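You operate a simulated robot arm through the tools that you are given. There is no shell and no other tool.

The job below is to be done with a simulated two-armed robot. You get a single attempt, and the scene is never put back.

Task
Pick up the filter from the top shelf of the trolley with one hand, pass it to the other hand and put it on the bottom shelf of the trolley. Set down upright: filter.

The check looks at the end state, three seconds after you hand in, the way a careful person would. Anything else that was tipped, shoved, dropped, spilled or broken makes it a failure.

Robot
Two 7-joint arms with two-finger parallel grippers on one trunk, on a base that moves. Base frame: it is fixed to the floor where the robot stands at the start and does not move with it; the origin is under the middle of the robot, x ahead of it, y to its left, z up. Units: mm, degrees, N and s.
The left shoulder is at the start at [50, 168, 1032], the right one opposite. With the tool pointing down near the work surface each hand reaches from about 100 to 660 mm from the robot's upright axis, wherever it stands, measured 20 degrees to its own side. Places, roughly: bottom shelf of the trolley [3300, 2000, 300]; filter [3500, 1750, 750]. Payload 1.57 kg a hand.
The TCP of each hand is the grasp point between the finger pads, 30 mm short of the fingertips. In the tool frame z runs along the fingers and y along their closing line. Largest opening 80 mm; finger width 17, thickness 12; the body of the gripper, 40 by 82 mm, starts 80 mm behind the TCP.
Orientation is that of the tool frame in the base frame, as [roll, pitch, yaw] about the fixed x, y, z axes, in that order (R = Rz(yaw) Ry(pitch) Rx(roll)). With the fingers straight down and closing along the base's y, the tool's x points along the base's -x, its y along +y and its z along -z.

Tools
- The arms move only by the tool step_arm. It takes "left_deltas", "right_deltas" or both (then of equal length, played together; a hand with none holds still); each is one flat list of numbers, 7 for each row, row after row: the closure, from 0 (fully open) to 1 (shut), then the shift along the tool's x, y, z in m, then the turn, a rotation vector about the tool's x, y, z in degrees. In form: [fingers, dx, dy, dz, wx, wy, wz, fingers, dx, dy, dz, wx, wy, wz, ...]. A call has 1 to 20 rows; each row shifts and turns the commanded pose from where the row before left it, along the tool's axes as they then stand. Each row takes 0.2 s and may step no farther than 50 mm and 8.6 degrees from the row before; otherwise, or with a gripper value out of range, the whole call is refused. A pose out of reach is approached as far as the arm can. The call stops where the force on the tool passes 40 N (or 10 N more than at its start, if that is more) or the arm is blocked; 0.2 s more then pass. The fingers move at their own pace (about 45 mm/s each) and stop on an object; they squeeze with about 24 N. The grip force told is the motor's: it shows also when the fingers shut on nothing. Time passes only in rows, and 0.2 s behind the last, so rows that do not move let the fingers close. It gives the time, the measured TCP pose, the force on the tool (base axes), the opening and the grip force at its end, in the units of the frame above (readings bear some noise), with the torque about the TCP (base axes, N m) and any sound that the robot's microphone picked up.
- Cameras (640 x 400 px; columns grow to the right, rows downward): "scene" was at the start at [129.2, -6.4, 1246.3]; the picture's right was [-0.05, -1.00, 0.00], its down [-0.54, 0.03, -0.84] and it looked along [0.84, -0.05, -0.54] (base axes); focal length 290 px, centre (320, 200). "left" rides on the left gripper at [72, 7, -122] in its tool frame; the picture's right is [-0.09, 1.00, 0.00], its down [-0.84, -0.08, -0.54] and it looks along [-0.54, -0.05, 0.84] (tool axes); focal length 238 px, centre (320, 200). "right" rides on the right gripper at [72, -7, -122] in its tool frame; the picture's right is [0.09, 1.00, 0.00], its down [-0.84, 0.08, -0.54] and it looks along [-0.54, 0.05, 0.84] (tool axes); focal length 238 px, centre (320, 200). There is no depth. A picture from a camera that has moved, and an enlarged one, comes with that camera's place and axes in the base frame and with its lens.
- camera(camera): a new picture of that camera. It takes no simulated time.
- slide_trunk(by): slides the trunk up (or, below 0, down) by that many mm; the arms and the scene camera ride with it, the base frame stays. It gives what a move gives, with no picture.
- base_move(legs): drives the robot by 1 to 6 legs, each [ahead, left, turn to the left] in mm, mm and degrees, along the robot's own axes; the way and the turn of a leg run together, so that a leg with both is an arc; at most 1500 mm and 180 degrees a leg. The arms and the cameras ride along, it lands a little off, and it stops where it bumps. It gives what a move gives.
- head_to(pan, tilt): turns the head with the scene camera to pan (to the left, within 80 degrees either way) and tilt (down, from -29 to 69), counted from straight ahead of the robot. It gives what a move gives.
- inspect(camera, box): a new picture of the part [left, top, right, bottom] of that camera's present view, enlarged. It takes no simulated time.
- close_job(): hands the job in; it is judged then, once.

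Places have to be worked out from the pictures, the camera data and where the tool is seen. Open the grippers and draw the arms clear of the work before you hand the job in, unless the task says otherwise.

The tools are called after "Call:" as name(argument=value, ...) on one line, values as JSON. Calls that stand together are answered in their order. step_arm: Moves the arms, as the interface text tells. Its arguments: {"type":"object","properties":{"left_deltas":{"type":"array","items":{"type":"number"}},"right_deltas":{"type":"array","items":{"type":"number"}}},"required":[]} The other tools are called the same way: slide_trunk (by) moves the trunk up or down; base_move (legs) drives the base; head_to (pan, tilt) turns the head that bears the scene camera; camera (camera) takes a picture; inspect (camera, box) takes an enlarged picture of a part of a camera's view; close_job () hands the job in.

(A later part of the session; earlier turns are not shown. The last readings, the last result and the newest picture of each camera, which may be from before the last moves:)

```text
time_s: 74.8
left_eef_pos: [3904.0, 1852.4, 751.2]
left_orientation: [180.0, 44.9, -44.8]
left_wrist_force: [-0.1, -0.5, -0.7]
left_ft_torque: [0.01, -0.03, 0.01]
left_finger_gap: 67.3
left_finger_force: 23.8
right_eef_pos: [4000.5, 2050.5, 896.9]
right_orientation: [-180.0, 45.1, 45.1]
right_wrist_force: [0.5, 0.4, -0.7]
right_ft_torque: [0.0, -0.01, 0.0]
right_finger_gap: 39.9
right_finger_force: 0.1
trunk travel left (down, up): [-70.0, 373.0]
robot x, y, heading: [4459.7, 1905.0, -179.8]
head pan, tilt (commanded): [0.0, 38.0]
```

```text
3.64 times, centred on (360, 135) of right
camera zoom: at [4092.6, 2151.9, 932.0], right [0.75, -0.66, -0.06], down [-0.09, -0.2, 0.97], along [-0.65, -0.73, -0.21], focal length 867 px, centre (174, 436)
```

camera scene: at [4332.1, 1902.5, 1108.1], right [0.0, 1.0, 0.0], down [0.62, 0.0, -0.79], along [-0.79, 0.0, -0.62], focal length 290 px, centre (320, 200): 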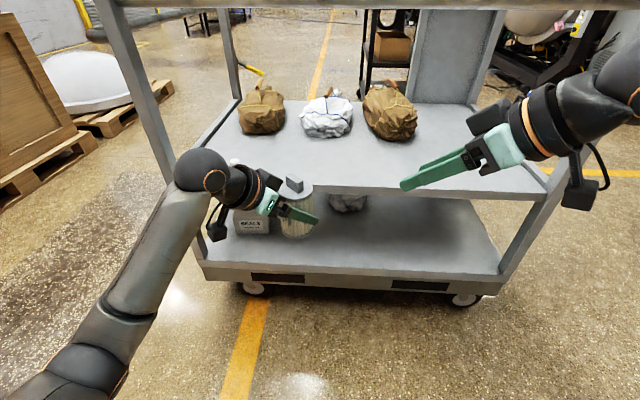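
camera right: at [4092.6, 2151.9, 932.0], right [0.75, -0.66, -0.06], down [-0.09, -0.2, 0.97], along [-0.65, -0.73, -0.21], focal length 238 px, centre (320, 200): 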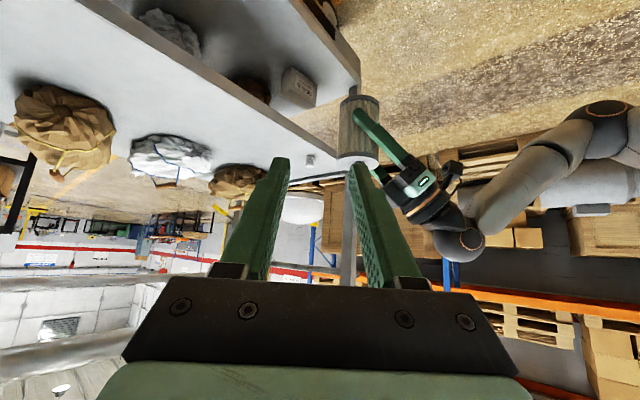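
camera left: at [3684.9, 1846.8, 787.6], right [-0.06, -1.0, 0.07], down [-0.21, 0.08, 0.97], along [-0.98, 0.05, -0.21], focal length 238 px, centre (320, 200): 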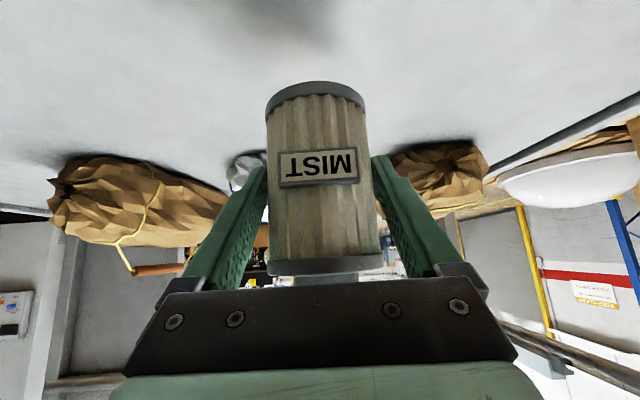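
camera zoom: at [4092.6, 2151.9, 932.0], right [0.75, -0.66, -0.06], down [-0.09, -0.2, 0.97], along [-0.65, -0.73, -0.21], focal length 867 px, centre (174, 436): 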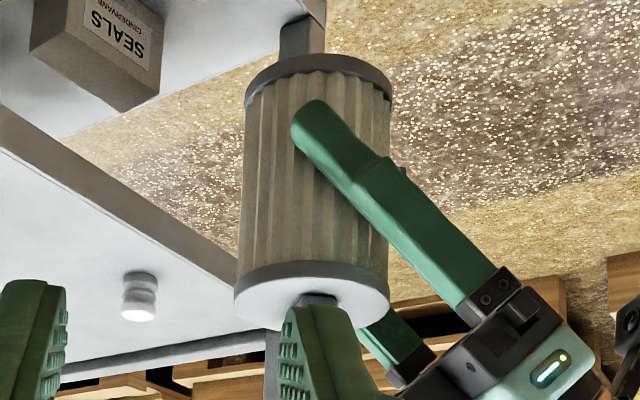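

Triangulating with both cameras, the knob centre is at ≈[3900, 1856], cap top z ≈ 797, knob top ≈ 820 (the filter sits ~5 mm ahead of the left TCP along its fingers). I bring the right hand, half open, above the knob at a safe height.

Call:
step_arm(right_deltas=[0.5, -0.01726, 0.00828, 0.01726, 0, 0, 0, 0.5, -0.01726, 0.00828, 0.01726, 0, 0, 0, 0.5, -0.01726, 0.00828, 0.01726, 0, 0, 0, 0.5, -0.01726, 0.00828, 0.01726, 0, 0, 0, 0.5, -0.01726, 0.00828, 0.01726, 0, 0, 0, 0.5, -0.01726, 0.00828, 0.01726, 0, 0, 0, 0.5, -0.01726, 0.00828, 0.01726, 0, 0, 0, 0.5, -0.01726, 0.00828, 0.01726, 0, 0, 0, 0.5, 0, 0, 0, 0, 0, 0])

Call:
camera(camera="scene")

Call:
inspect(camera="scene", box=[240, 120, 360, 220])

Call:
camera(camera="right")

```text
time_s: 76.8
left_eef_pos: [3903.9, 1851.7, 751.5]
left_orientation: [-180.0, 45.0, -44.8]
left_wrist_force: [-0.5, 0.1, -0.9]
left_ft_torque: [-0.03, 0.04, 0.02]
left_finger_gap: 67.0
left_finger_force: 23.9
right_eef_pos: [3909.2, 1864.2, 896.5]
right_orientation: [-180.0, 44.9, 45.0]
right_wrist_force: [-0.3, -0.7, 0.3]
right_ft_torque: [0.0, 0.0, 0.0]
right_finger_gap: 40.3
right_finger_force: 0.0
trunk travel left (down, up): [-70.0, 373.0]
robot x, y, heading: [4458.8, 1903.7, -179.9]
head pan, tilt (commanded): [0.0, 38.0]
```

```text
taken
camera scene: at [4332.1, 1902.4, 1108.1], right [0.0, 1.0, 0.0], down [0.62, 0.0, -0.79], along [-0.79, 0.0, -0.62], focal length 290 px, centre (320, 200)
```

scene: 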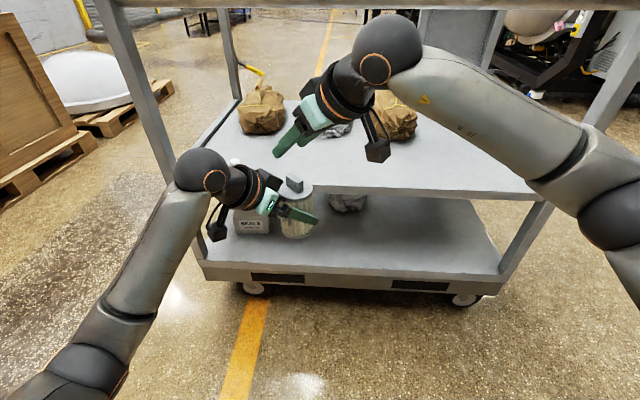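

```text
4.00 times, centred on (300, 170) of scene
camera zoom: at [4332.1, 1902.4, 1108.1], right [0.0, 1.0, 0.0], down [0.62, 0.0, -0.79], along [-0.79, 0.0, -0.62], focal length 1158 px, centre (400, 320)
```

zoom: 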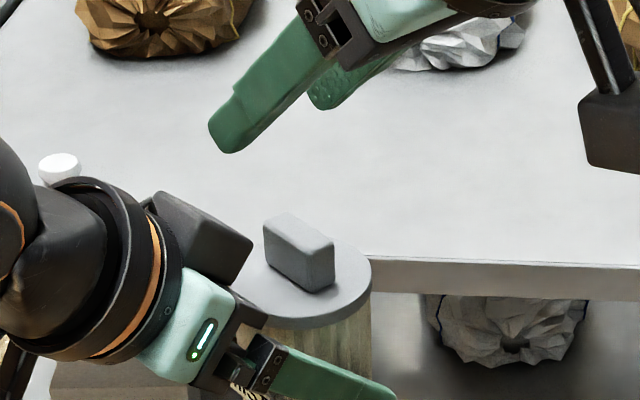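

```text
taken
camera right: at [4002.0, 1965.3, 931.6], right [0.75, -0.66, -0.07], down [-0.09, -0.2, 0.97], along [-0.65, -0.73, -0.21], focal length 238 px, centre (320, 200)
```

right: 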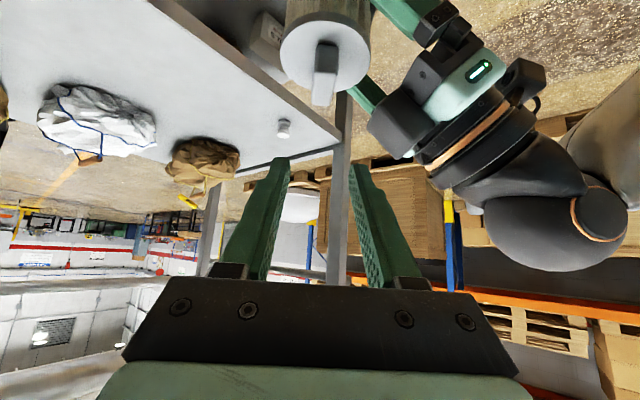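

The right fingers are above the knob, lined up within about 1 mm. I narrow the right opening to 30 mm and descend 45 mm, then check.

Call:
step_arm(right_deltas=[0.625, 0, -0.001, 0, 0, 0, 0, 0.625, 0.008, 0, 0.008, 0, 0, 0, 0.625, 0.008, 0, 0.008, 0, 0, 0, 0.625, 0.008, 0, 0.008, 0, 0, 0, 0.625, 0.008, 0, 0.008, 0, 0, 0, 0.625, 0, 0, 0, 0, 0, 0])

Call:
camera(camera="right")

Call:
inspect(camera="scene", box=[250, 140, 350, 220])

```text
time_s: 78.2
left_eef_pos: [3904.2, 1852.4, 751.1]
left_orientation: [-179.9, 45.0, -44.8]
left_wrist_force: [-0.7, -0.8, -0.7]
left_ft_torque: [-0.03, -0.01, -0.03]
left_finger_gap: 67.1
left_finger_force: 24.5
right_eef_pos: [3907.5, 1865.1, 850.6]
right_orientation: [180.0, 45.0, 44.9]
right_wrist_force: [0.1, -0.7, 0.3]
right_ft_torque: [0.02, 0.01, 0.01]
right_finger_gap: 30.0
right_finger_force: 0.0
trunk travel left (down, up): [-70.0, 373.0]
robot x, y, heading: [4455.5, 1903.4, -179.9]
head pan, tilt (commanded): [0.0, 38.0]
```

```text
taken
camera right: at [4000.5, 1966.2, 886.4], right [0.75, -0.66, -0.06], down [-0.09, -0.2, 0.97], along [-0.65, -0.73, -0.21], focal length 238 px, centre (320, 200)
```

right: 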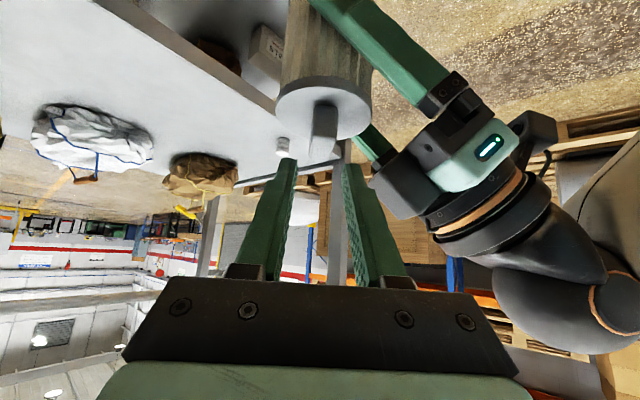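

```text
5.00 times, centred on (300, 180) of scene
camera zoom: at [4332.1, 1902.4, 1108.1], right [0.0, 1.0, 0.0], down [0.62, 0.0, -0.79], along [-0.79, 0.0, -0.62], focal length 1447 px, centre (420, 300)
```

zoom: 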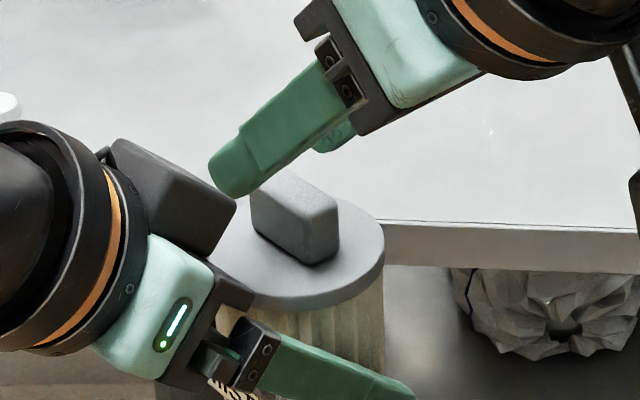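

Both views agree; I check the alignment of knob and fingers once more, enlarged, before the last 22 mm.

Call:
inspect(camera="right", box=[260, 70, 400, 190])

```text
3.33 times, centred on (330, 130) of right
camera zoom: at [4000.5, 1966.2, 886.4], right [0.75, -0.66, -0.06], down [-0.09, -0.2, 0.97], along [-0.65, -0.73, -0.21], focal length 794 px, centre (287, 433)
```

zoom: 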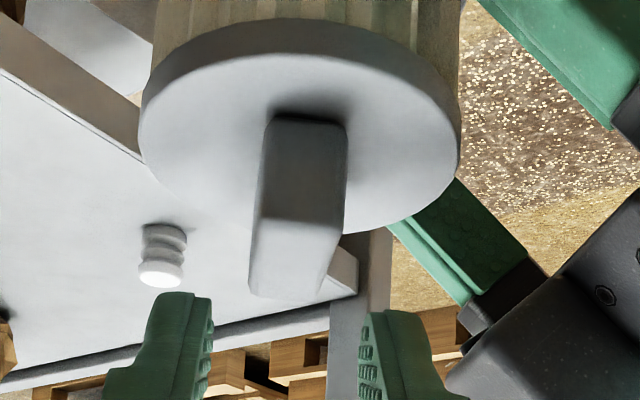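

The knob centre falls just at the fingers' mid-plane. I descend the last 22 mm.

Call:
step_arm(right_deltas=[0.625, 0.0055, 0, 0.0055, 0, 0, 0, 0.625, 0.0055, 0, 0.0055, 0, 0, 0, 0.625, 0.005, 0, 0.005, 0, 0, 0, 0.625, 0, 0, 0, 0, 0, 0])

Call:
inspect(camera="right", box=[240, 30, 420, 200])

Call:
inspect(camera="scene", box=[250, 140, 350, 220])

```text
time_s: 79.2
left_eef_pos: [3904.5, 1853.7, 752.2]
left_orientation: [179.9, 45.0, -44.8]
left_wrist_force: [0.3, -0.3, -1.0]
left_ft_torque: [-0.03, -0.02, -0.04]
left_finger_gap: 67.2
left_finger_force: 23.8
right_eef_pos: [3908.1, 1866.0, 827.9]
right_orientation: [-179.9, 45.0, 45.0]
right_wrist_force: [-0.1, 0.5, -0.5]
right_ft_torque: [0.0, 0.01, -0.01]
right_finger_gap: 29.9
right_finger_force: 0.0
trunk travel left (down, up): [-70.0, 373.0]
robot x, y, heading: [4463.1, 1906.1, -179.7]
head pan, tilt (commanded): [0.0, 38.0]
```

```text
2.35 times, centred on (330, 115) of right
camera zoom: at [4000.7, 1966.5, 863.7], right [0.75, -0.66, -0.06], down [-0.09, -0.2, 0.97], along [-0.65, -0.73, -0.21], focal length 561 px, centre (296, 400)
```

zoom: 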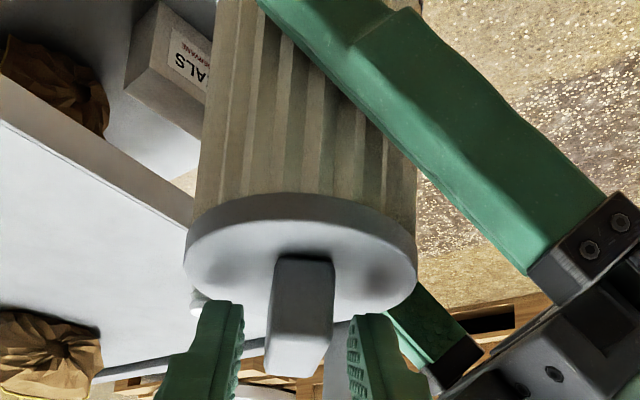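

```text
5.00 times, centred on (300, 180) of scene
camera zoom: at [4332.1, 1902.4, 1108.1], right [0.0, 1.0, 0.0], down [0.62, 0.0, -0.79], along [-0.79, 0.0, -0.62], focal length 1447 px, centre (420, 300)
```

zoom: 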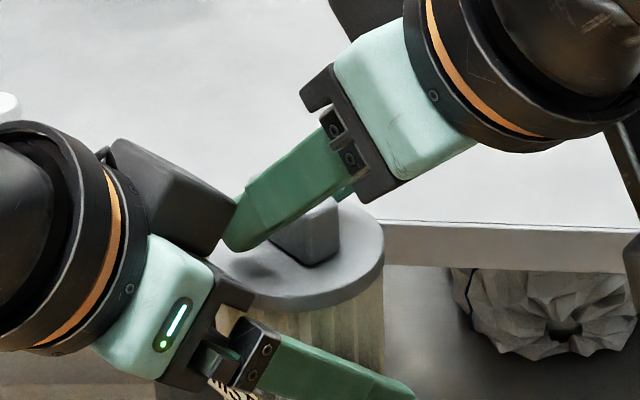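

The right fingertips straddle the knob with good overlap and no contact. I close the right gripper on it while the left holds.

Call:
step_arm(right_deltas=[1, 0, 0, 0, 0, 0, 0, 1, 0, 0, 0, 0, 0, 0, 1, 0, 0, 0, 0, 0, 0, 1, 0, 0, 0, 0, 0, 0])

Call:
inspect(camera="right", box=[240, 30, 420, 200])

Call:
inspect(camera="scene", box=[250, 140, 350, 220])

```text
time_s: 80.2
left_eef_pos: [3903.9, 1854.0, 751.7]
left_orientation: [180.0, 44.9, -44.8]
left_wrist_force: [1.1, 1.3, -0.2]
left_ft_torque: [-0.12, -0.1, 0.72]
left_finger_gap: 67.3
left_finger_force: 24.1
right_eef_pos: [3907.8, 1866.9, 828.8]
right_orientation: [-180.0, 45.0, 44.9]
right_wrist_force: [-1.4, -0.3, 0.4]
right_ft_torque: [0.05, 0.18, -0.72]
right_finger_gap: 16.1
right_finger_force: 23.8
trunk travel left (down, up): [-70.0, 373.0]
robot x, y, heading: [4458.8, 1903.4, -180.1]
head pan, tilt (commanded): [0.0, 38.0]
```

```text
2.35 times, centred on (330, 115) of right
camera zoom: at [4000.5, 1966.7, 863.8], right [0.75, -0.66, -0.06], down [-0.09, -0.2, 0.97], along [-0.66, -0.72, -0.21], focal length 561 px, centre (296, 400)
```

zoom: 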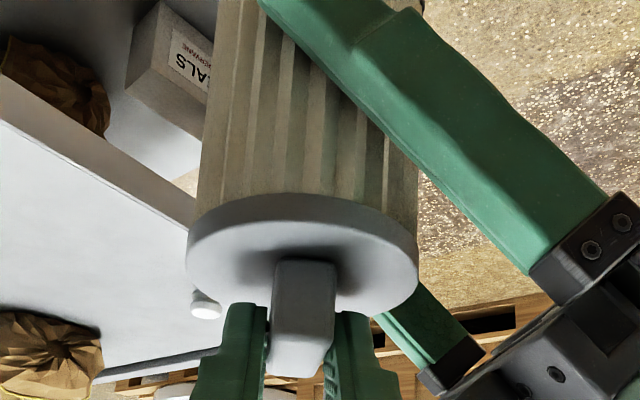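

```text
5.00 times, centred on (300, 180) of scene
camera zoom: at [4332.1, 1902.4, 1108.1], right [0.0, 1.0, 0.0], down [0.62, 0.0, -0.79], along [-0.79, 0.0, -0.62], focal length 1447 px, centre (420, 300)
```

zoom: 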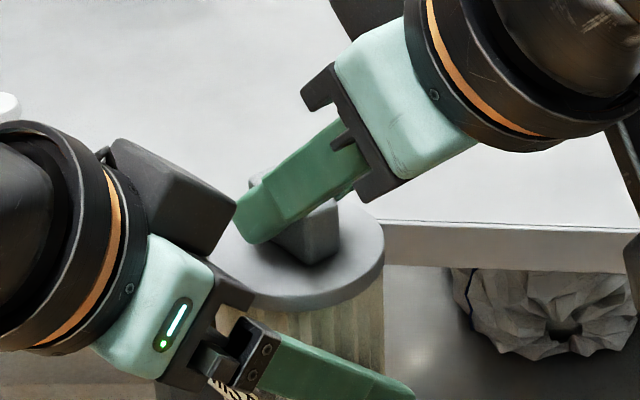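

The right hand holds the knob (gap 16.1 mm, 24 N). I open the left hand in place and look whether the filter stays.

Call:
step_arm(left_deltas=[0.5, 0, 0, 0, 0, 0, 0, 0, 0, 0, 0, 0, 0, 0, 0, 0, 0, 0, 0, 0, 0, 0, 0, 0, 0, 0, 0, 0])

Call:
inspect(camera="right", box=[240, 30, 420, 200])

Call:
inspect(camera="scene", box=[250, 140, 350, 240])

Call:
camera(camera="left")

```text
time_s: 81.2
left_eef_pos: [3903.0, 1853.0, 752.6]
left_orientation: [180.0, 44.9, -44.8]
left_wrist_force: [-0.1, 0.1, 0.4]
left_ft_torque: [0.0, 0.01, 0.02]
left_finger_gap: 80.0
left_finger_force: 0.0
right_eef_pos: [3907.9, 1865.6, 829.3]
right_orientation: [-179.9, 44.9, 45.0]
right_wrist_force: [-0.4, -0.4, 0.2]
right_ft_torque: [-0.01, 0.0, -0.01]
right_finger_gap: 15.3
right_finger_force: 24.0
trunk travel left (down, up): [-70.0, 373.0]
robot x, y, heading: [4459.4, 1905.3, -180.0]
head pan, tilt (commanded): [0.0, 38.0]
```

```text
2.35 times, centred on (330, 115) of right
camera zoom: at [4000.7, 1966.6, 863.8], right [0.75, -0.66, -0.06], down [-0.09, -0.2, 0.97], along [-0.65, -0.73, -0.21], focal length 561 px, centre (296, 400)
```

zoom: 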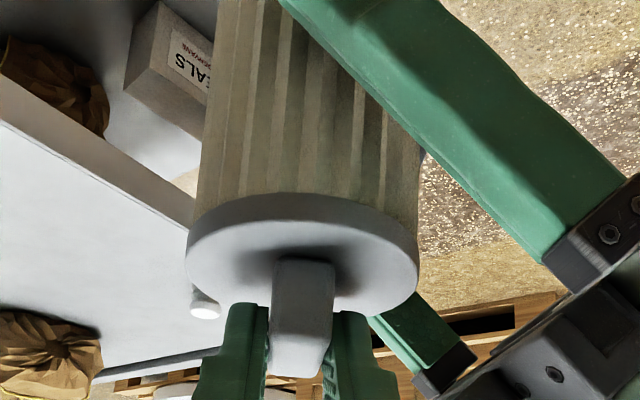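

```text
4.00 times, centred on (300, 190) of scene
camera zoom: at [4332.1, 1902.4, 1108.1], right [0.0, 1.0, 0.0], down [0.62, 0.0, -0.79], along [-0.79, 0.0, -0.62], focal length 1158 px, centre (400, 240)
```

zoom: 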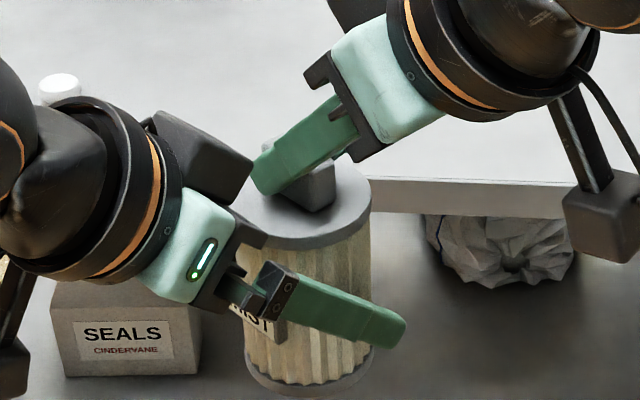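

```text
taken
camera left: at [3995.7, 1752.0, 787.3], right [-0.75, -0.66, 0.07], down [-0.09, 0.2, 0.97], along [-0.66, 0.72, -0.21], focal length 238 px, centre (320, 200)
```

left: 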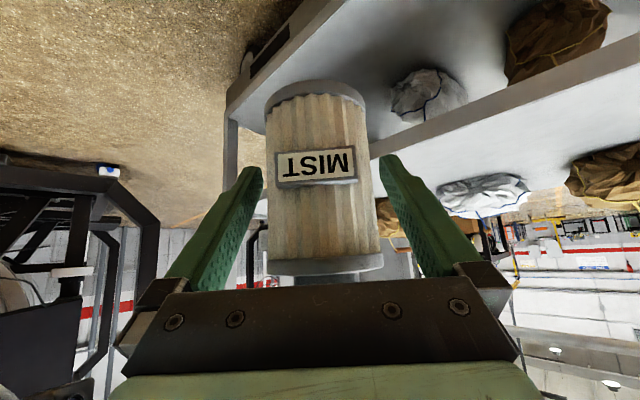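

The filter hangs upright from the right hand alone. I draw the left hand straight back away from it.

Call:
step_arm(left_deltas=[0, 0.009, 0, -0.009, 0, 0, 0, 0, 0.0135, 0, -0.0135, 0, 0, 0, 0, 0.0135, 0, -0.0135, 0, 0, 0, 0, 0.0135, 0, -0.0135, 0, 0, 0, 0, 0.0135, 0, -0.0135, 0, 0, 0, 0, 0.0135, 0, -0.0135, 0, 0, 0, 0, 0.0135, 0, -0.0135, 0, 0, 0, 0, 0, 0, 0, 0, 0, 0])

Call:
camera(camera="scene")

Call:
camera(camera="left")

```text
time_s: 83.0
left_eef_pos: [3993.9, 1764.8, 752.2]
left_orientation: [-179.9, 45.0, -44.7]
left_wrist_force: [-0.6, 0.8, 0.5]
left_ft_torque: [0.01, -0.01, -0.04]
left_finger_gap: 80.1
left_finger_force: 0.0
right_eef_pos: [3909.2, 1865.0, 828.7]
right_orientation: [180.0, 44.9, 45.0]
right_wrist_force: [-0.8, 0.5, 1.1]
right_ft_torque: [0.03, -0.01, -0.02]
right_finger_gap: 15.6
right_finger_force: 23.8
trunk travel left (down, up): [-70.0, 373.0]
robot x, y, heading: [4458.5, 1905.7, -180.0]
head pan, tilt (commanded): [0.0, 38.0]
```

```text
taken
camera scene: at [4332.1, 1902.4, 1108.1], right [0.0, 1.0, 0.0], down [0.62, 0.0, -0.79], along [-0.79, 0.0, -0.62], focal length 290 px, centre (320, 200)
```

scene: 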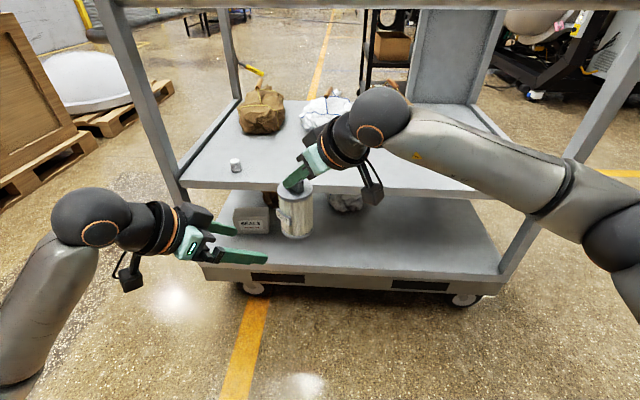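

```text
taken
camera left: at [4085.4, 1663.2, 787.7], right [-0.75, -0.66, 0.07], down [-0.09, 0.2, 0.97], along [-0.66, 0.72, -0.21], focal length 238 px, centre (320, 200)
```

left: 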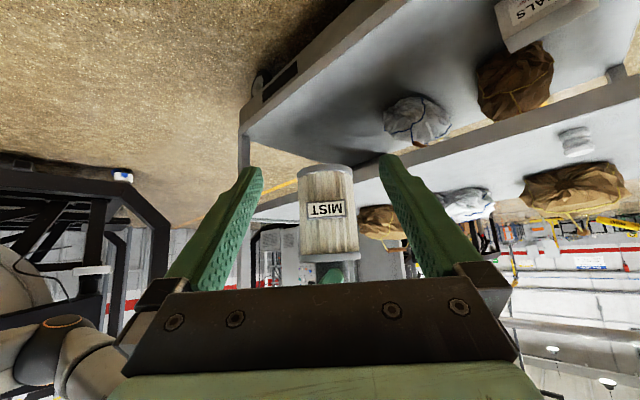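

The left hand is clear. Now I yaw the left hand back straight while the right hand shifts 120 mm to its side with the filter.

Call:
step_arm(left_deltas=[0, 0, 0, 0, -5.303, 0, -5.303, 0, 0, 0, 0, -5.303, 0, -5.303, 0, 0, 0, 0, -5.303, 0, -5.303, 0, 0, 0, 0, -5.303, 0, -5.303, 0, 0, 0, 0, -5.303, 0, -5.303, 0, 0, 0, 0, -5.303, 0, -5.303, 0, 0, 0, 0, 0, 0, 0, 0, 0, 0, 0, 0, 0, 0], right_deltas=[1, 0.005, -0.0071, -0.005, 0, 0, 0, 1, 0.009, -0.0127, -0.009, 0, 0, 0, 1, 0.01, -0.01414, -0.01, 0, 0, 0, 1, 0.01, -0.01414, -0.01, 0, 0, 0, 1, 0.01, -0.01414, -0.01, 0, 0, 0, 1, 0.009, -0.0127, -0.009, 0, 0, 0, 1, 0.005, -0.0071, -0.005, 0, 0, 0, 1, 0, 0, 0, 0, 0, 0])

Call:
camera(camera="scene")

```text
time_s: 84.8
left_eef_pos: [3993.8, 1762.3, 752.1]
left_orientation: [180.0, 45.0, 0.2]
left_wrist_force: [-0.1, -1.3, -0.8]
left_ft_torque: [0.01, 0.01, 0.0]
left_finger_gap: 79.8
left_finger_force: 0.2
right_eef_pos: [3909.4, 1984.7, 829.7]
right_orientation: [180.0, 45.0, 45.1]
right_wrist_force: [0.0, -0.2, -0.3]
right_ft_torque: [0.01, -0.03, 0.03]
right_finger_gap: 15.5
right_finger_force: 24.5
trunk travel left (down, up): [-70.0, 373.0]
robot x, y, heading: [4460.7, 1905.4, -179.9]
head pan, tilt (commanded): [0.0, 38.0]
```

```text
taken
camera scene: at [4332.1, 1902.5, 1108.1], right [0.0, 1.0, 0.0], down [0.62, 0.0, -0.79], along [-0.79, 0.0, -0.62], focal length 290 px, centre (320, 200)
```

scene: 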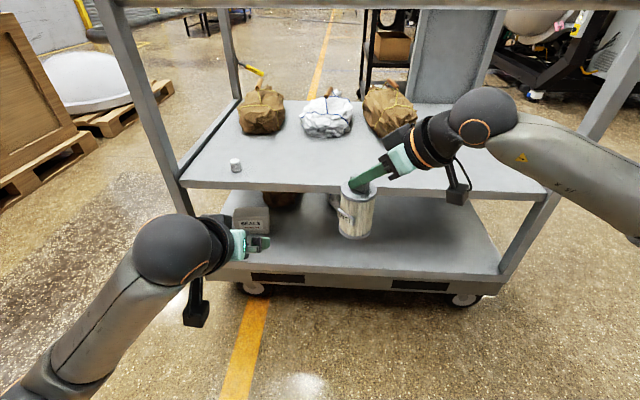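

The filter stays upright in the right hand. Next the left tool turns back to straight down moving to its side, and the right hand yaws 45° so it points straight at the trolley.

Call:
step_arm(left_deltas=[0, 0, 0.012, 0, 0, 7.5, 0, 0, 0, 0.012, 0, 0, 7.5, 0, 0, 0, 0.012, 0, 0, 7.5, 0, 0, 0, 0.012, 0, 0, 7.5, 0, 0, 0, 0.012, 0, 0, 7.5, 0, 0, 0, 0.012, 0, 0, 7.5, 0, 0, 0.025, 0, -0.015, 0, 0, 0, 0, 0.025, 0, -0.015, 0, 0, 0, 0, 0.025, 0, -0.015, 0, 0, 0, 0, 0.025, 0, -0.015, 0, 0, 0, 0, 0.025, 0, -0.015, 0, 0, 0, 0, 0.025, 0, -0.015, 0, 0, 0, 0, 0, 0, 0, 0, 0, 0], right_deltas=[1, 0, 0, 0, 1.768, 0, 1.768, 1, 0, 0, 0, 3.536, 0, 3.536, 1, 0, 0, 0, 3.536, 0, 3.536, 1, 0, 0, 0, 3.536, 0, 3.536, 1, 0, 0, 0, 3.536, 0, 3.536, 1, 0, 0, 0, 3.536, 0, 3.536, 1, 0, 0, 0, 3.536, 0, 3.536, 1, 0, 0, 0, 3.536, 0, 3.536, 1, 0, 0, 0, 3.536, 0, 3.536, 1, 0, 0, 0, 1.768, 0, 1.768, 1, 0, 0, 0, 0, 0, 0, 1, 0, 0, 0, 0, 0, 0, 1, 0, 0, 0, 0, 0, 0])

Call:
camera(camera="scene")

Call:
camera(camera="right")

```text
time_s: 87.6
left_eef_pos: [4144.2, 1692.7, 843.1]
left_orientation: [180.0, -0.1, 0.3]
left_wrist_force: [-0.5, 0.1, 0.3]
left_ft_torque: [0.02, -0.03, -0.01]
left_finger_gap: 80.3
left_finger_force: 0.0
right_eef_pos: [3908.2, 1982.2, 828.6]
right_orientation: [179.9, 45.0, -0.1]
right_wrist_force: [0.3, 0.0, -0.4]
right_ft_torque: [0.0, -0.02, 0.0]
right_finger_gap: 15.6
right_finger_force: 24.3
trunk travel left (down, up): [-70.0, 373.0]
robot x, y, heading: [4456.3, 1902.6, -179.9]
head pan, tilt (commanded): [0.0, 38.0]
```

```text
taken
camera scene: at [4332.2, 1902.5, 1108.1], right [0.0, 1.0, 0.0], down [0.62, 0.0, -0.79], along [-0.79, 0.0, -0.62], focal length 290 px, centre (320, 200)
```

scene: 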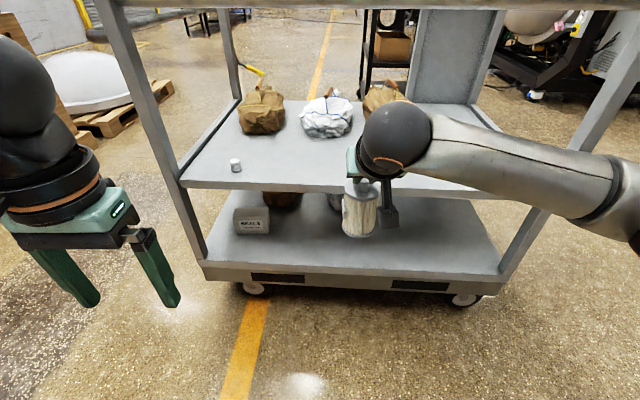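

```text
taken
camera right: at [4045.7, 1987.5, 863.4], right [0.06, -1.0, -0.07], down [-0.21, -0.08, 0.97], along [-0.98, -0.05, -0.21], focal length 238 px, centre (320, 200)
```

right: 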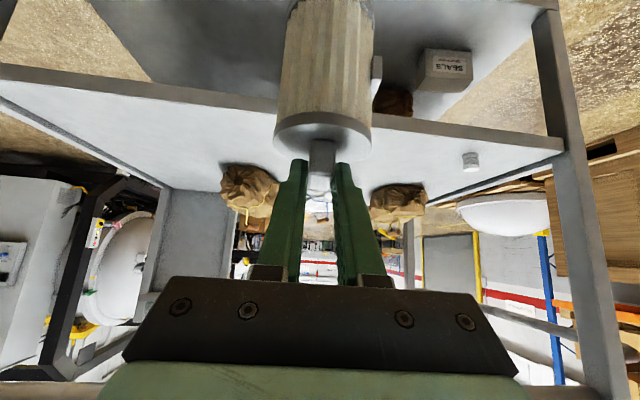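

The left hand is withdrawn and the right hand now points at the trolley with the filter upright. I enlarge the bottom shelf to choose the spot.

Call:
inspect(camera="scene", box=[190, 160, 510, 310])

```text
2.00 times, centred on (350, 235) of scene
camera zoom: at [4332.2, 1902.5, 1108.1], right [0.0, 1.0, 0.0], down [0.62, 0.0, -0.79], along [-0.79, 0.0, -0.62], focal length 579 px, centre (260, 130)
```

zoom: 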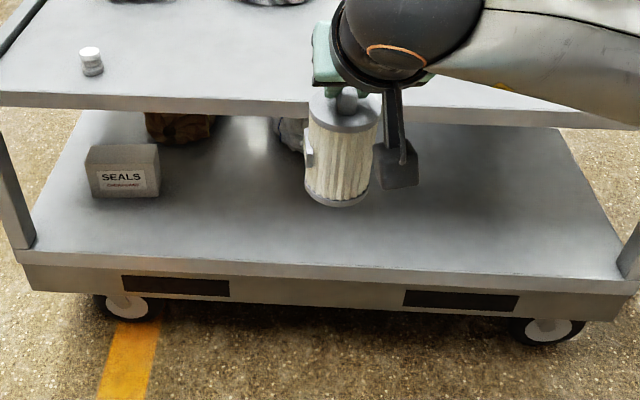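

The bottom shelf's height is not well fixed yet (240–280 mm) from above. I lower the trunk fully and bring the right hand down in front of the trolley, still outside, to look at the shelf from low.

Call:
slide_trunk(by=-68)

Call:
step_arm(right_deltas=[1, 0.01, 0, 0.01, 0, 0, 0, 1, 0.016, 0, 0.016, 0, 0, 0, 1, 0.0167, 0, 0.0167, 0, 0, 0, 1, 0.0167, 0, 0.0167, 0, 0, 0, 1, 0.0167, 0, 0.0167, 0, 0, 0, 1, 0.0167, 0, 0.0167, 0, 0, 0, 1, 0.0167, 0, 0.0167, 0, 0, 0, 1, 0.0167, 0, 0.0167, 0, 0, 0, 1, 0.0167, 0, 0.0167, 0, 0, 0, 1, 0.0167, 0, 0.0167, 0, 0, 0, 1, 0.0167, 0, 0.0167, 0, 0, 0, 1, 0.0167, 0, 0.0167, 0, 0, 0, 1, 0.0167, 0, 0.0167, 0, 0, 0, 1, 0.012, 0, 0.012, 0, 0, 0, 1, 0, 0, 0, 0, 0, 0])

Call:
camera(camera="scene")

Call:
camera(camera="right")

```text
time_s: 88.7
left_eef_pos: [4145.2, 1693.7, 775.7]
left_orientation: [-179.9, 0.0, 0.1]
left_wrist_force: [-0.1, 0.5, -0.9]
left_ft_torque: [-0.01, 0.01, 0.0]
left_finger_gap: 79.6
left_finger_force: 0.1
right_eef_pos: [3907.5, 1982.0, 761.7]
right_orientation: [-179.9, 45.1, 0.1]
right_wrist_force: [0.5, -0.6, 0.4]
right_ft_torque: [0.01, -0.04, 0.0]
right_finger_gap: 15.6
right_finger_force: 24.4
trunk travel left (down, up): [-2.0, 441.0]
robot x, y, heading: [4458.0, 1901.7, -179.6]
head pan, tilt (commanded): [0.0, 38.0]
```

```text
time_s: 91.9
left_eef_pos: [4145.7, 1692.9, 774.5]
left_orientation: [-180.0, -0.1, 0.1]
left_wrist_force: [0.1, 0.9, 0.5]
left_ft_torque: [0.01, -0.01, -0.03]
left_finger_gap: 79.9
left_finger_force: 0.0
right_eef_pos: [3909.6, 1983.9, 447.7]
right_orientation: [-180.0, 45.0, 0.0]
right_wrist_force: [0.8, -0.4, -0.6]
right_ft_torque: [0.02, -0.01, 0.02]
right_finger_gap: 15.3
right_finger_force: 24.1
trunk travel left (down, up): [-2.0, 441.0]
robot x, y, heading: [4455.4, 1902.1, -180.0]
head pan, tilt (commanded): [0.0, 38.0]
```

```text
taken
camera scene: at [4332.1, 1902.5, 1040.1], right [0.0, 1.0, 0.0], down [0.62, 0.0, -0.79], along [-0.79, 0.0, -0.62], focal length 290 px, centre (320, 200)
```

scene: 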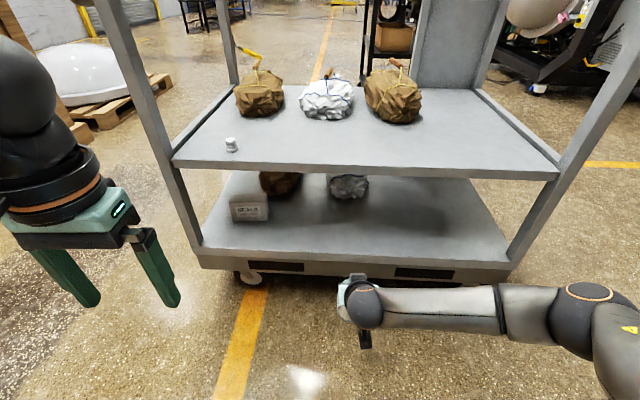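

```text
taken
camera right: at [4047.1, 1989.0, 481.9], right [0.06, -1.0, -0.07], down [-0.21, -0.08, 0.97], along [-0.98, -0.05, -0.21], focal length 238 px, centre (320, 200)
```

right: 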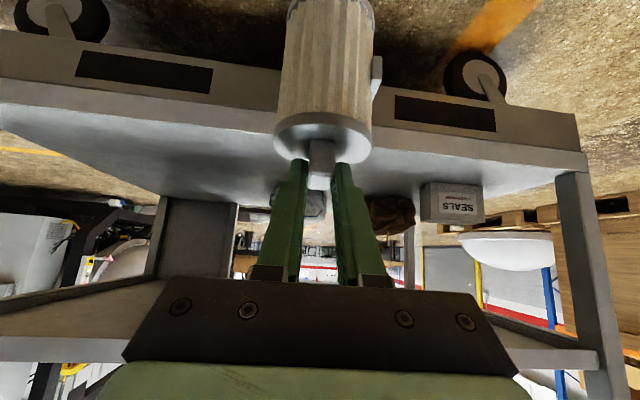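

Now I have a low view. I enlarge the shelf's rear edge to compute its height.

Call:
inspect(camera="right", box=[370, 60, 610, 220])

Call:
inspect(camera="right", box=[0, 40, 300, 220])

Call:
inspect(camera="scene", box=[180, 140, 580, 300])

```text
2.50 times, centred on (490, 140) of right
camera zoom: at [4047.1, 1989.0, 481.9], right [0.06, -1.0, -0.07], down [-0.21, -0.08, 0.97], along [-0.98, -0.05, -0.21], focal length 596 px, centre (-105, 350)
```

zoom: 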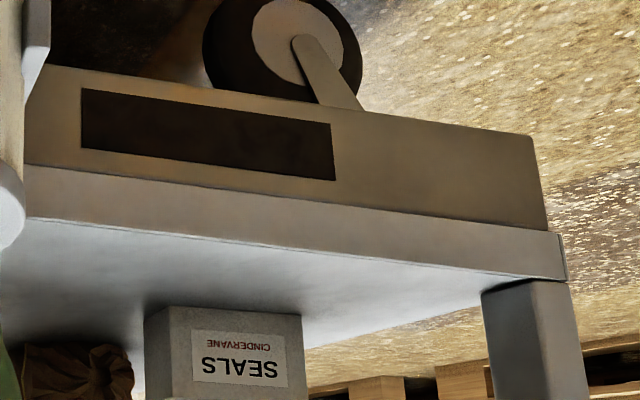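

```text
2.13 times, centred on (150, 130) of right
camera zoom: at [4047.1, 1989.0, 481.9], right [0.06, -1.0, -0.07], down [-0.21, -0.08, 0.97], along [-0.98, -0.05, -0.21], focal length 508 px, centre (683, 349)
```

zoom: 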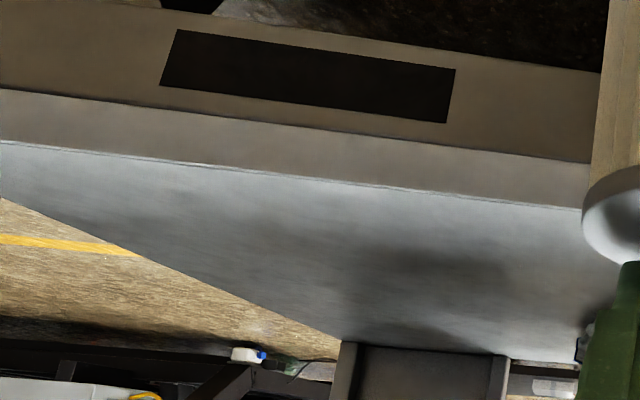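

```text
1.60 times, centred on (380, 220) of scene
camera zoom: at [4332.1, 1902.5, 1040.1], right [0.0, 1.0, 0.0], down [0.62, 0.0, -0.79], along [-0.79, 0.0, -0.62], focal length 463 px, centre (224, 168)
```

zoom: 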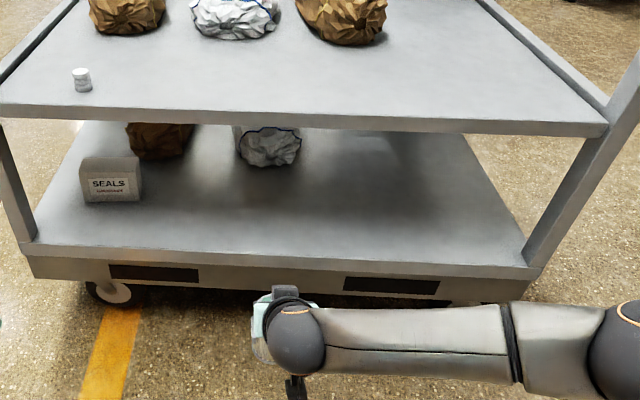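

The low view puts the bottom shelf at z ≈ 295 and its rear edge at x ≈ 3668. I check in the right camera where the filter's base lies relative to the hand.

Call:
inspect(camera="right", box=[250, 0, 410, 200])

Call:
head_to(pan=0, tilt=52)

Call:
camera(camera="scene")

Call:
camera(camera="left")

```text
2.00 times, centred on (330, 100) of right
camera zoom: at [4047.1, 1989.0, 481.9], right [0.06, -1.0, -0.07], down [-0.21, -0.08, 0.97], along [-0.98, -0.05, -0.21], focal length 477 px, centre (300, 400)
```

zoom: 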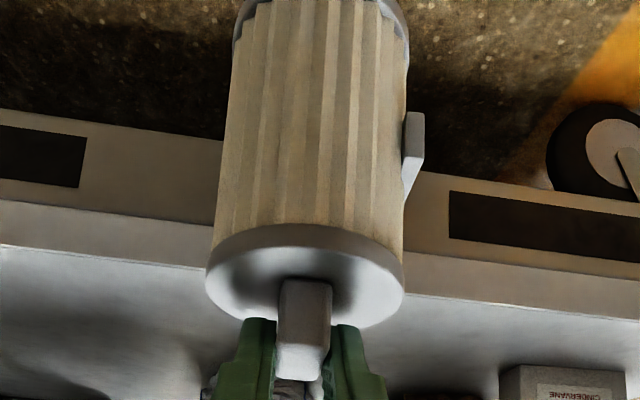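

```text
time_s: 92.7
left_eef_pos: [4145.3, 1691.9, 774.9]
left_orientation: [-179.9, 0.0, 0.1]
left_wrist_force: [0.1, -0.5, 0.4]
left_ft_torque: [-0.01, 0.02, 0.0]
left_finger_gap: 80.1
left_finger_force: 0.1
right_eef_pos: [3909.9, 1982.4, 448.1]
right_orientation: [-180.0, 44.9, 0.0]
right_wrist_force: [-0.5, 0.2, -0.5]
right_ft_torque: [0.0, -0.03, 0.02]
right_finger_gap: 15.4
right_finger_force: 24.0
trunk travel left (down, up): [-2.0, 441.0]
robot x, y, heading: [4457.3, 1903.1, -180.0]
head pan, tilt (commanded): [0.0, 52.0]
```

```text
taken
camera scene: at [4343.3, 1902.5, 1020.3], right [0.0, 1.0, 0.0], down [0.79, 0.0, -0.62], along [-0.62, 0.0, -0.79], focal length 290 px, centre (320, 200)
```

scene: 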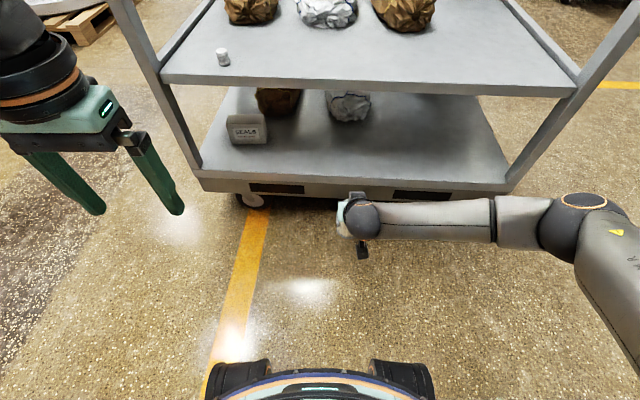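

```text
taken
camera left: at [4216.7, 1686.8, 896.7], right [-0.09, -1.0, 0.0], down [-0.84, 0.08, 0.54], along [-0.54, 0.05, -0.84], focal length 238 px, centre (320, 200)
```

left: 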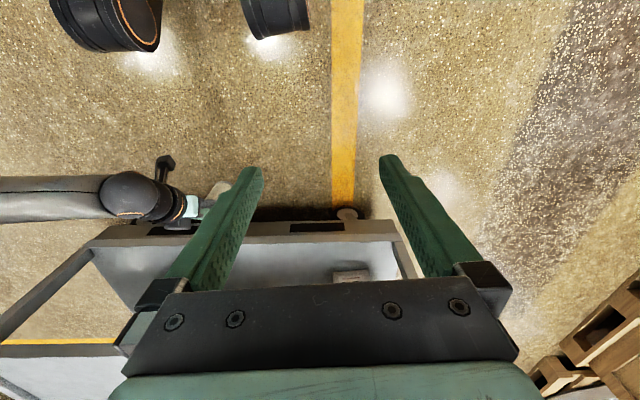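

The filter hangs straight side-to-side, but I want to see its base height and fore-aft tilt from the side before going in. I turn the free left hand so its camera looks sideways at the filter from low.

Call:
step_arm(left_deltas=[0, 0, 0, 0.038, 0, 0, 8.14, 0, 0, 0, 0.038, 0, 0, 8.14, 0, 0, 0, 0.038, 0, 0, 8.14, 0, 0, 0, 0.038, 0, 0, 8.14, 0, 0, 0, 0.038, 0, 0, 8.14, 0, 0, 0, 0.038, 0, 0, 8.14, 0, 0, 0, 0.038, 0, 0, 8.14, 0, 0, 0, 0, 0, -7.5, 0, 0, 0, 0, 0, 0, -7.5, 0, 0, 0, 0, 0, 0, -7.5, 0, 0, 0, 0, 0, 0, -7.5, 0, 0, 0, 0, 0, 0, -7.5, 0, 0, 0, 0, 0, 0, -7.5, 0, 0, 0, 0, 0, 0, 0, 0])

Call:
camera(camera="left")

Call:
camera(camera="scene")

```text
time_s: 95.7
left_eef_pos: [4145.6, 1693.0, 508.5]
left_orientation: [-180.0, 45.0, -57.0]
left_wrist_force: [0.3, -0.1, -0.2]
left_ft_torque: [0.0, 0.0, -0.02]
left_finger_gap: 80.0
left_finger_force: 0.1
right_eef_pos: [3909.0, 1982.5, 446.7]
right_orientation: [180.0, 45.0, 0.1]
right_wrist_force: [1.4, 0.9, 0.1]
right_ft_torque: [-0.01, 0.02, -0.01]
right_finger_gap: 15.5
right_finger_force: 23.6
trunk travel left (down, up): [-2.0, 441.0]
robot x, y, heading: [4458.9, 1905.6, -179.8]
head pan, tilt (commanded): [0.0, 52.0]
```

```text
taken
camera left: at [4214.7, 1574.4, 543.5], right [-0.87, -0.49, 0.07], down [-0.05, 0.22, 0.97], along [-0.49, 0.84, -0.21], focal length 238 px, centre (320, 200)
```

left: 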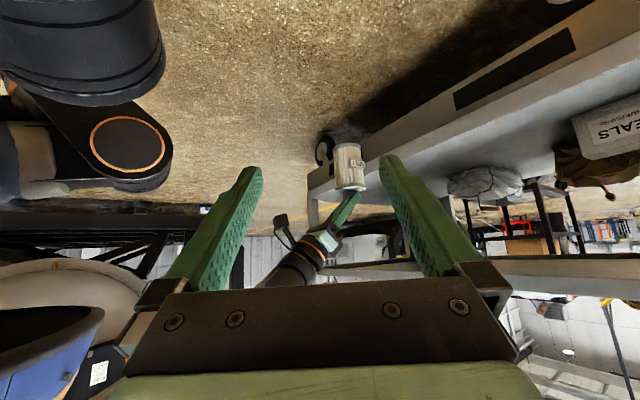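

```text
taken
camera scene: at [4343.3, 1902.5, 1020.3], right [0.0, 1.0, 0.0], down [0.79, 0.0, -0.62], along [-0.62, 0.0, -0.79], focal length 290 px, centre (320, 200)
```

scene: 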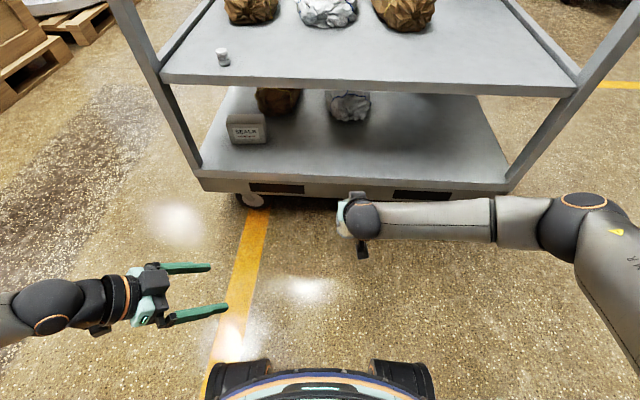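

Good side view: filter at about column 348. I enlarge it.

Call:
inspect(camera="left", box=[280, 110, 420, 230])

Call:
inspect(camera="left", box=[300, 20, 640, 240])

```text
3.33 times, centred on (350, 170) of left
camera zoom: at [4214.7, 1574.4, 543.5], right [-0.87, -0.49, 0.07], down [-0.05, 0.22, 0.97], along [-0.49, 0.84, -0.21], focal length 794 px, centre (220, 300)
```

zoom: 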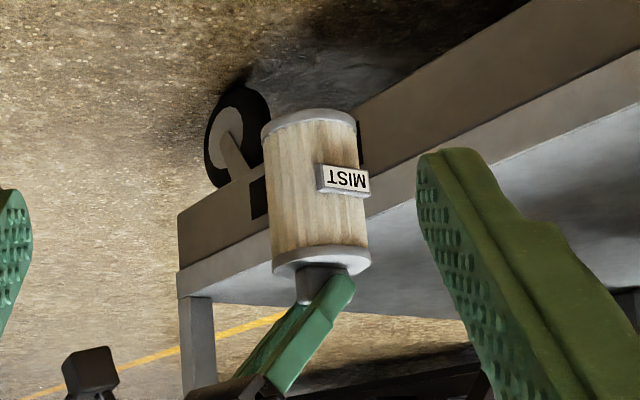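

```text
1.82 times, centred on (470, 130) of left
camera zoom: at [4214.7, 1574.4, 543.5], right [-0.87, -0.49, 0.07], down [-0.05, 0.22, 0.97], along [-0.49, 0.84, -0.21], focal length 433 px, centre (47, 327)
```

zoom: 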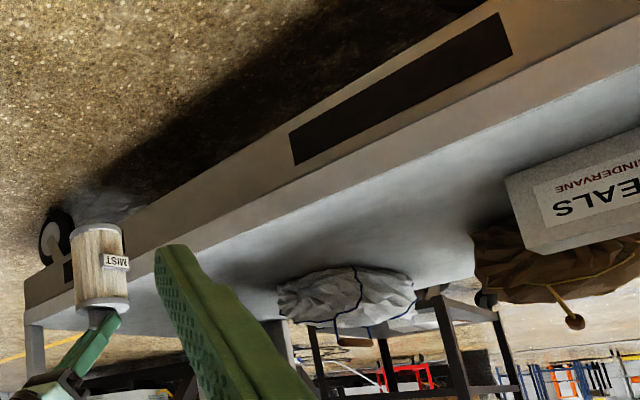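

The side view shows the filter upright, base at z ≈ 313 (TCP 447). I enlarge the shelf edge beside it to fix the shelf height in the same view.

Call:
inspect(camera="left", box=[260, 140, 380, 230])

Call:
inspect(camera="left", box=[420, 40, 580, 160])

```text
4.44 times, centred on (320, 185) of left
camera zoom: at [4214.7, 1574.4, 543.5], right [-0.87, -0.49, 0.07], down [-0.05, 0.22, 0.97], along [-0.49, 0.84, -0.21], focal length 1059 px, centre (320, 267)
```

zoom: 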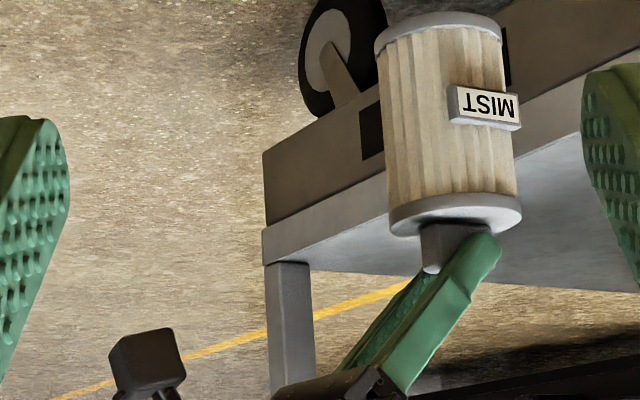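

```text
3.33 times, centred on (500, 100) of left
camera zoom: at [4214.7, 1574.4, 543.5], right [-0.87, -0.49, 0.07], down [-0.05, 0.22, 0.97], along [-0.49, 0.84, -0.21], focal length 794 px, centre (-280, 533)
```

zoom: 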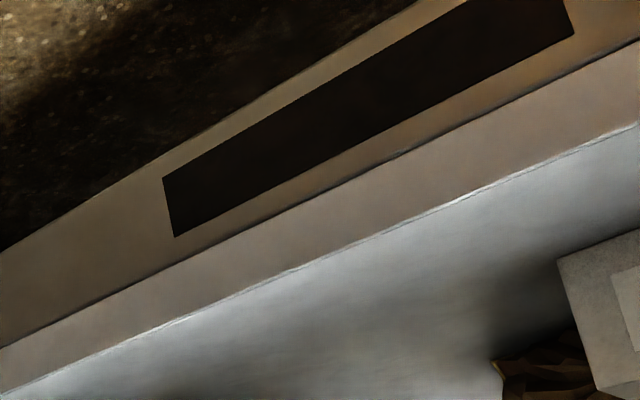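

The shelf edge lies at z ≈ 298–300, x ≈ 3675; the filter base clears it by only ~14 mm now. I raise the right hand 12 mm and then drive 180 mm ahead as a first part.

Call:
step_arm(right_deltas=[1, -0.0042, 0, -0.0042, 0, 0, 0, 1, -0.0043, 0, -0.0043, 0, 0, 0, 1, 0, 0, 0, 0, 0, 0])

Call:
base_move(legs=[[180, 0, 0]])

Call:
camera(camera="left")

Call:
camera(camera="scene")

```text
time_s: 96.5
left_eef_pos: [4145.9, 1692.7, 507.4]
left_orientation: [-179.9, 44.9, -56.9]
left_wrist_force: [-0.4, 0.6, 0.7]
left_ft_torque: [-0.01, 0.0, 0.01]
left_finger_gap: 79.9
left_finger_force: 0.0
right_eef_pos: [3909.2, 1981.8, 458.5]
right_orientation: [-180.0, 44.9, 0.0]
right_wrist_force: [-0.7, -0.3, 0.3]
right_ft_torque: [0.02, 0.01, 0.01]
right_finger_gap: 15.4
right_finger_force: 24.6
trunk travel left (down, up): [-2.0, 441.0]
robot x, y, heading: [4459.7, 1906.3, -179.9]
head pan, tilt (commanded): [0.0, 52.0]
```

```text
time_s: 97.9
left_eef_pos: [3971.7, 1691.0, 508.1]
left_orientation: [-180.0, 45.1, -56.8]
left_wrist_force: [-0.2, 0.3, 0.5]
left_ft_torque: [0.03, 0.04, 0.0]
left_finger_gap: 80.1
left_finger_force: 0.0
right_eef_pos: [3732.1, 1980.2, 458.2]
right_orientation: [-180.0, 44.9, 0.1]
right_wrist_force: [0.8, 1.4, -0.2]
right_ft_torque: [0.0, -0.01, 0.01]
right_finger_gap: 15.5
right_finger_force: 24.4
trunk travel left (down, up): [-2.0, 441.0]
robot x, y, heading: [4282.3, 1907.0, -180.1]
head pan, tilt (commanded): [0.0, 52.0]
```

```text
taken
camera left: at [4039.2, 1573.7, 543.7], right [-0.87, -0.49, 0.07], down [-0.05, 0.22, 0.97], along [-0.49, 0.84, -0.21], focal length 238 px, centre (320, 200)
```

left: 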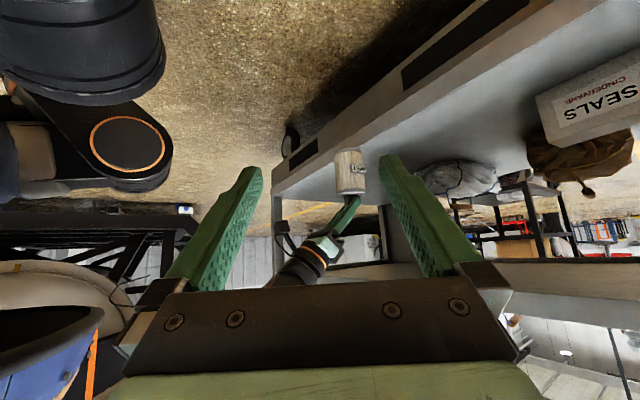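

```text
taken
camera scene: at [4167.4, 1901.8, 1020.3], right [0.0, 1.0, 0.0], down [0.79, 0.0, -0.62], along [-0.62, 0.0, -0.79], focal length 290 px, centre (320, 200)
```

scene: 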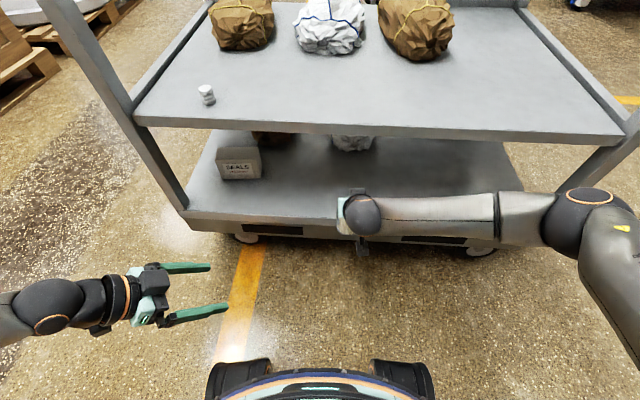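

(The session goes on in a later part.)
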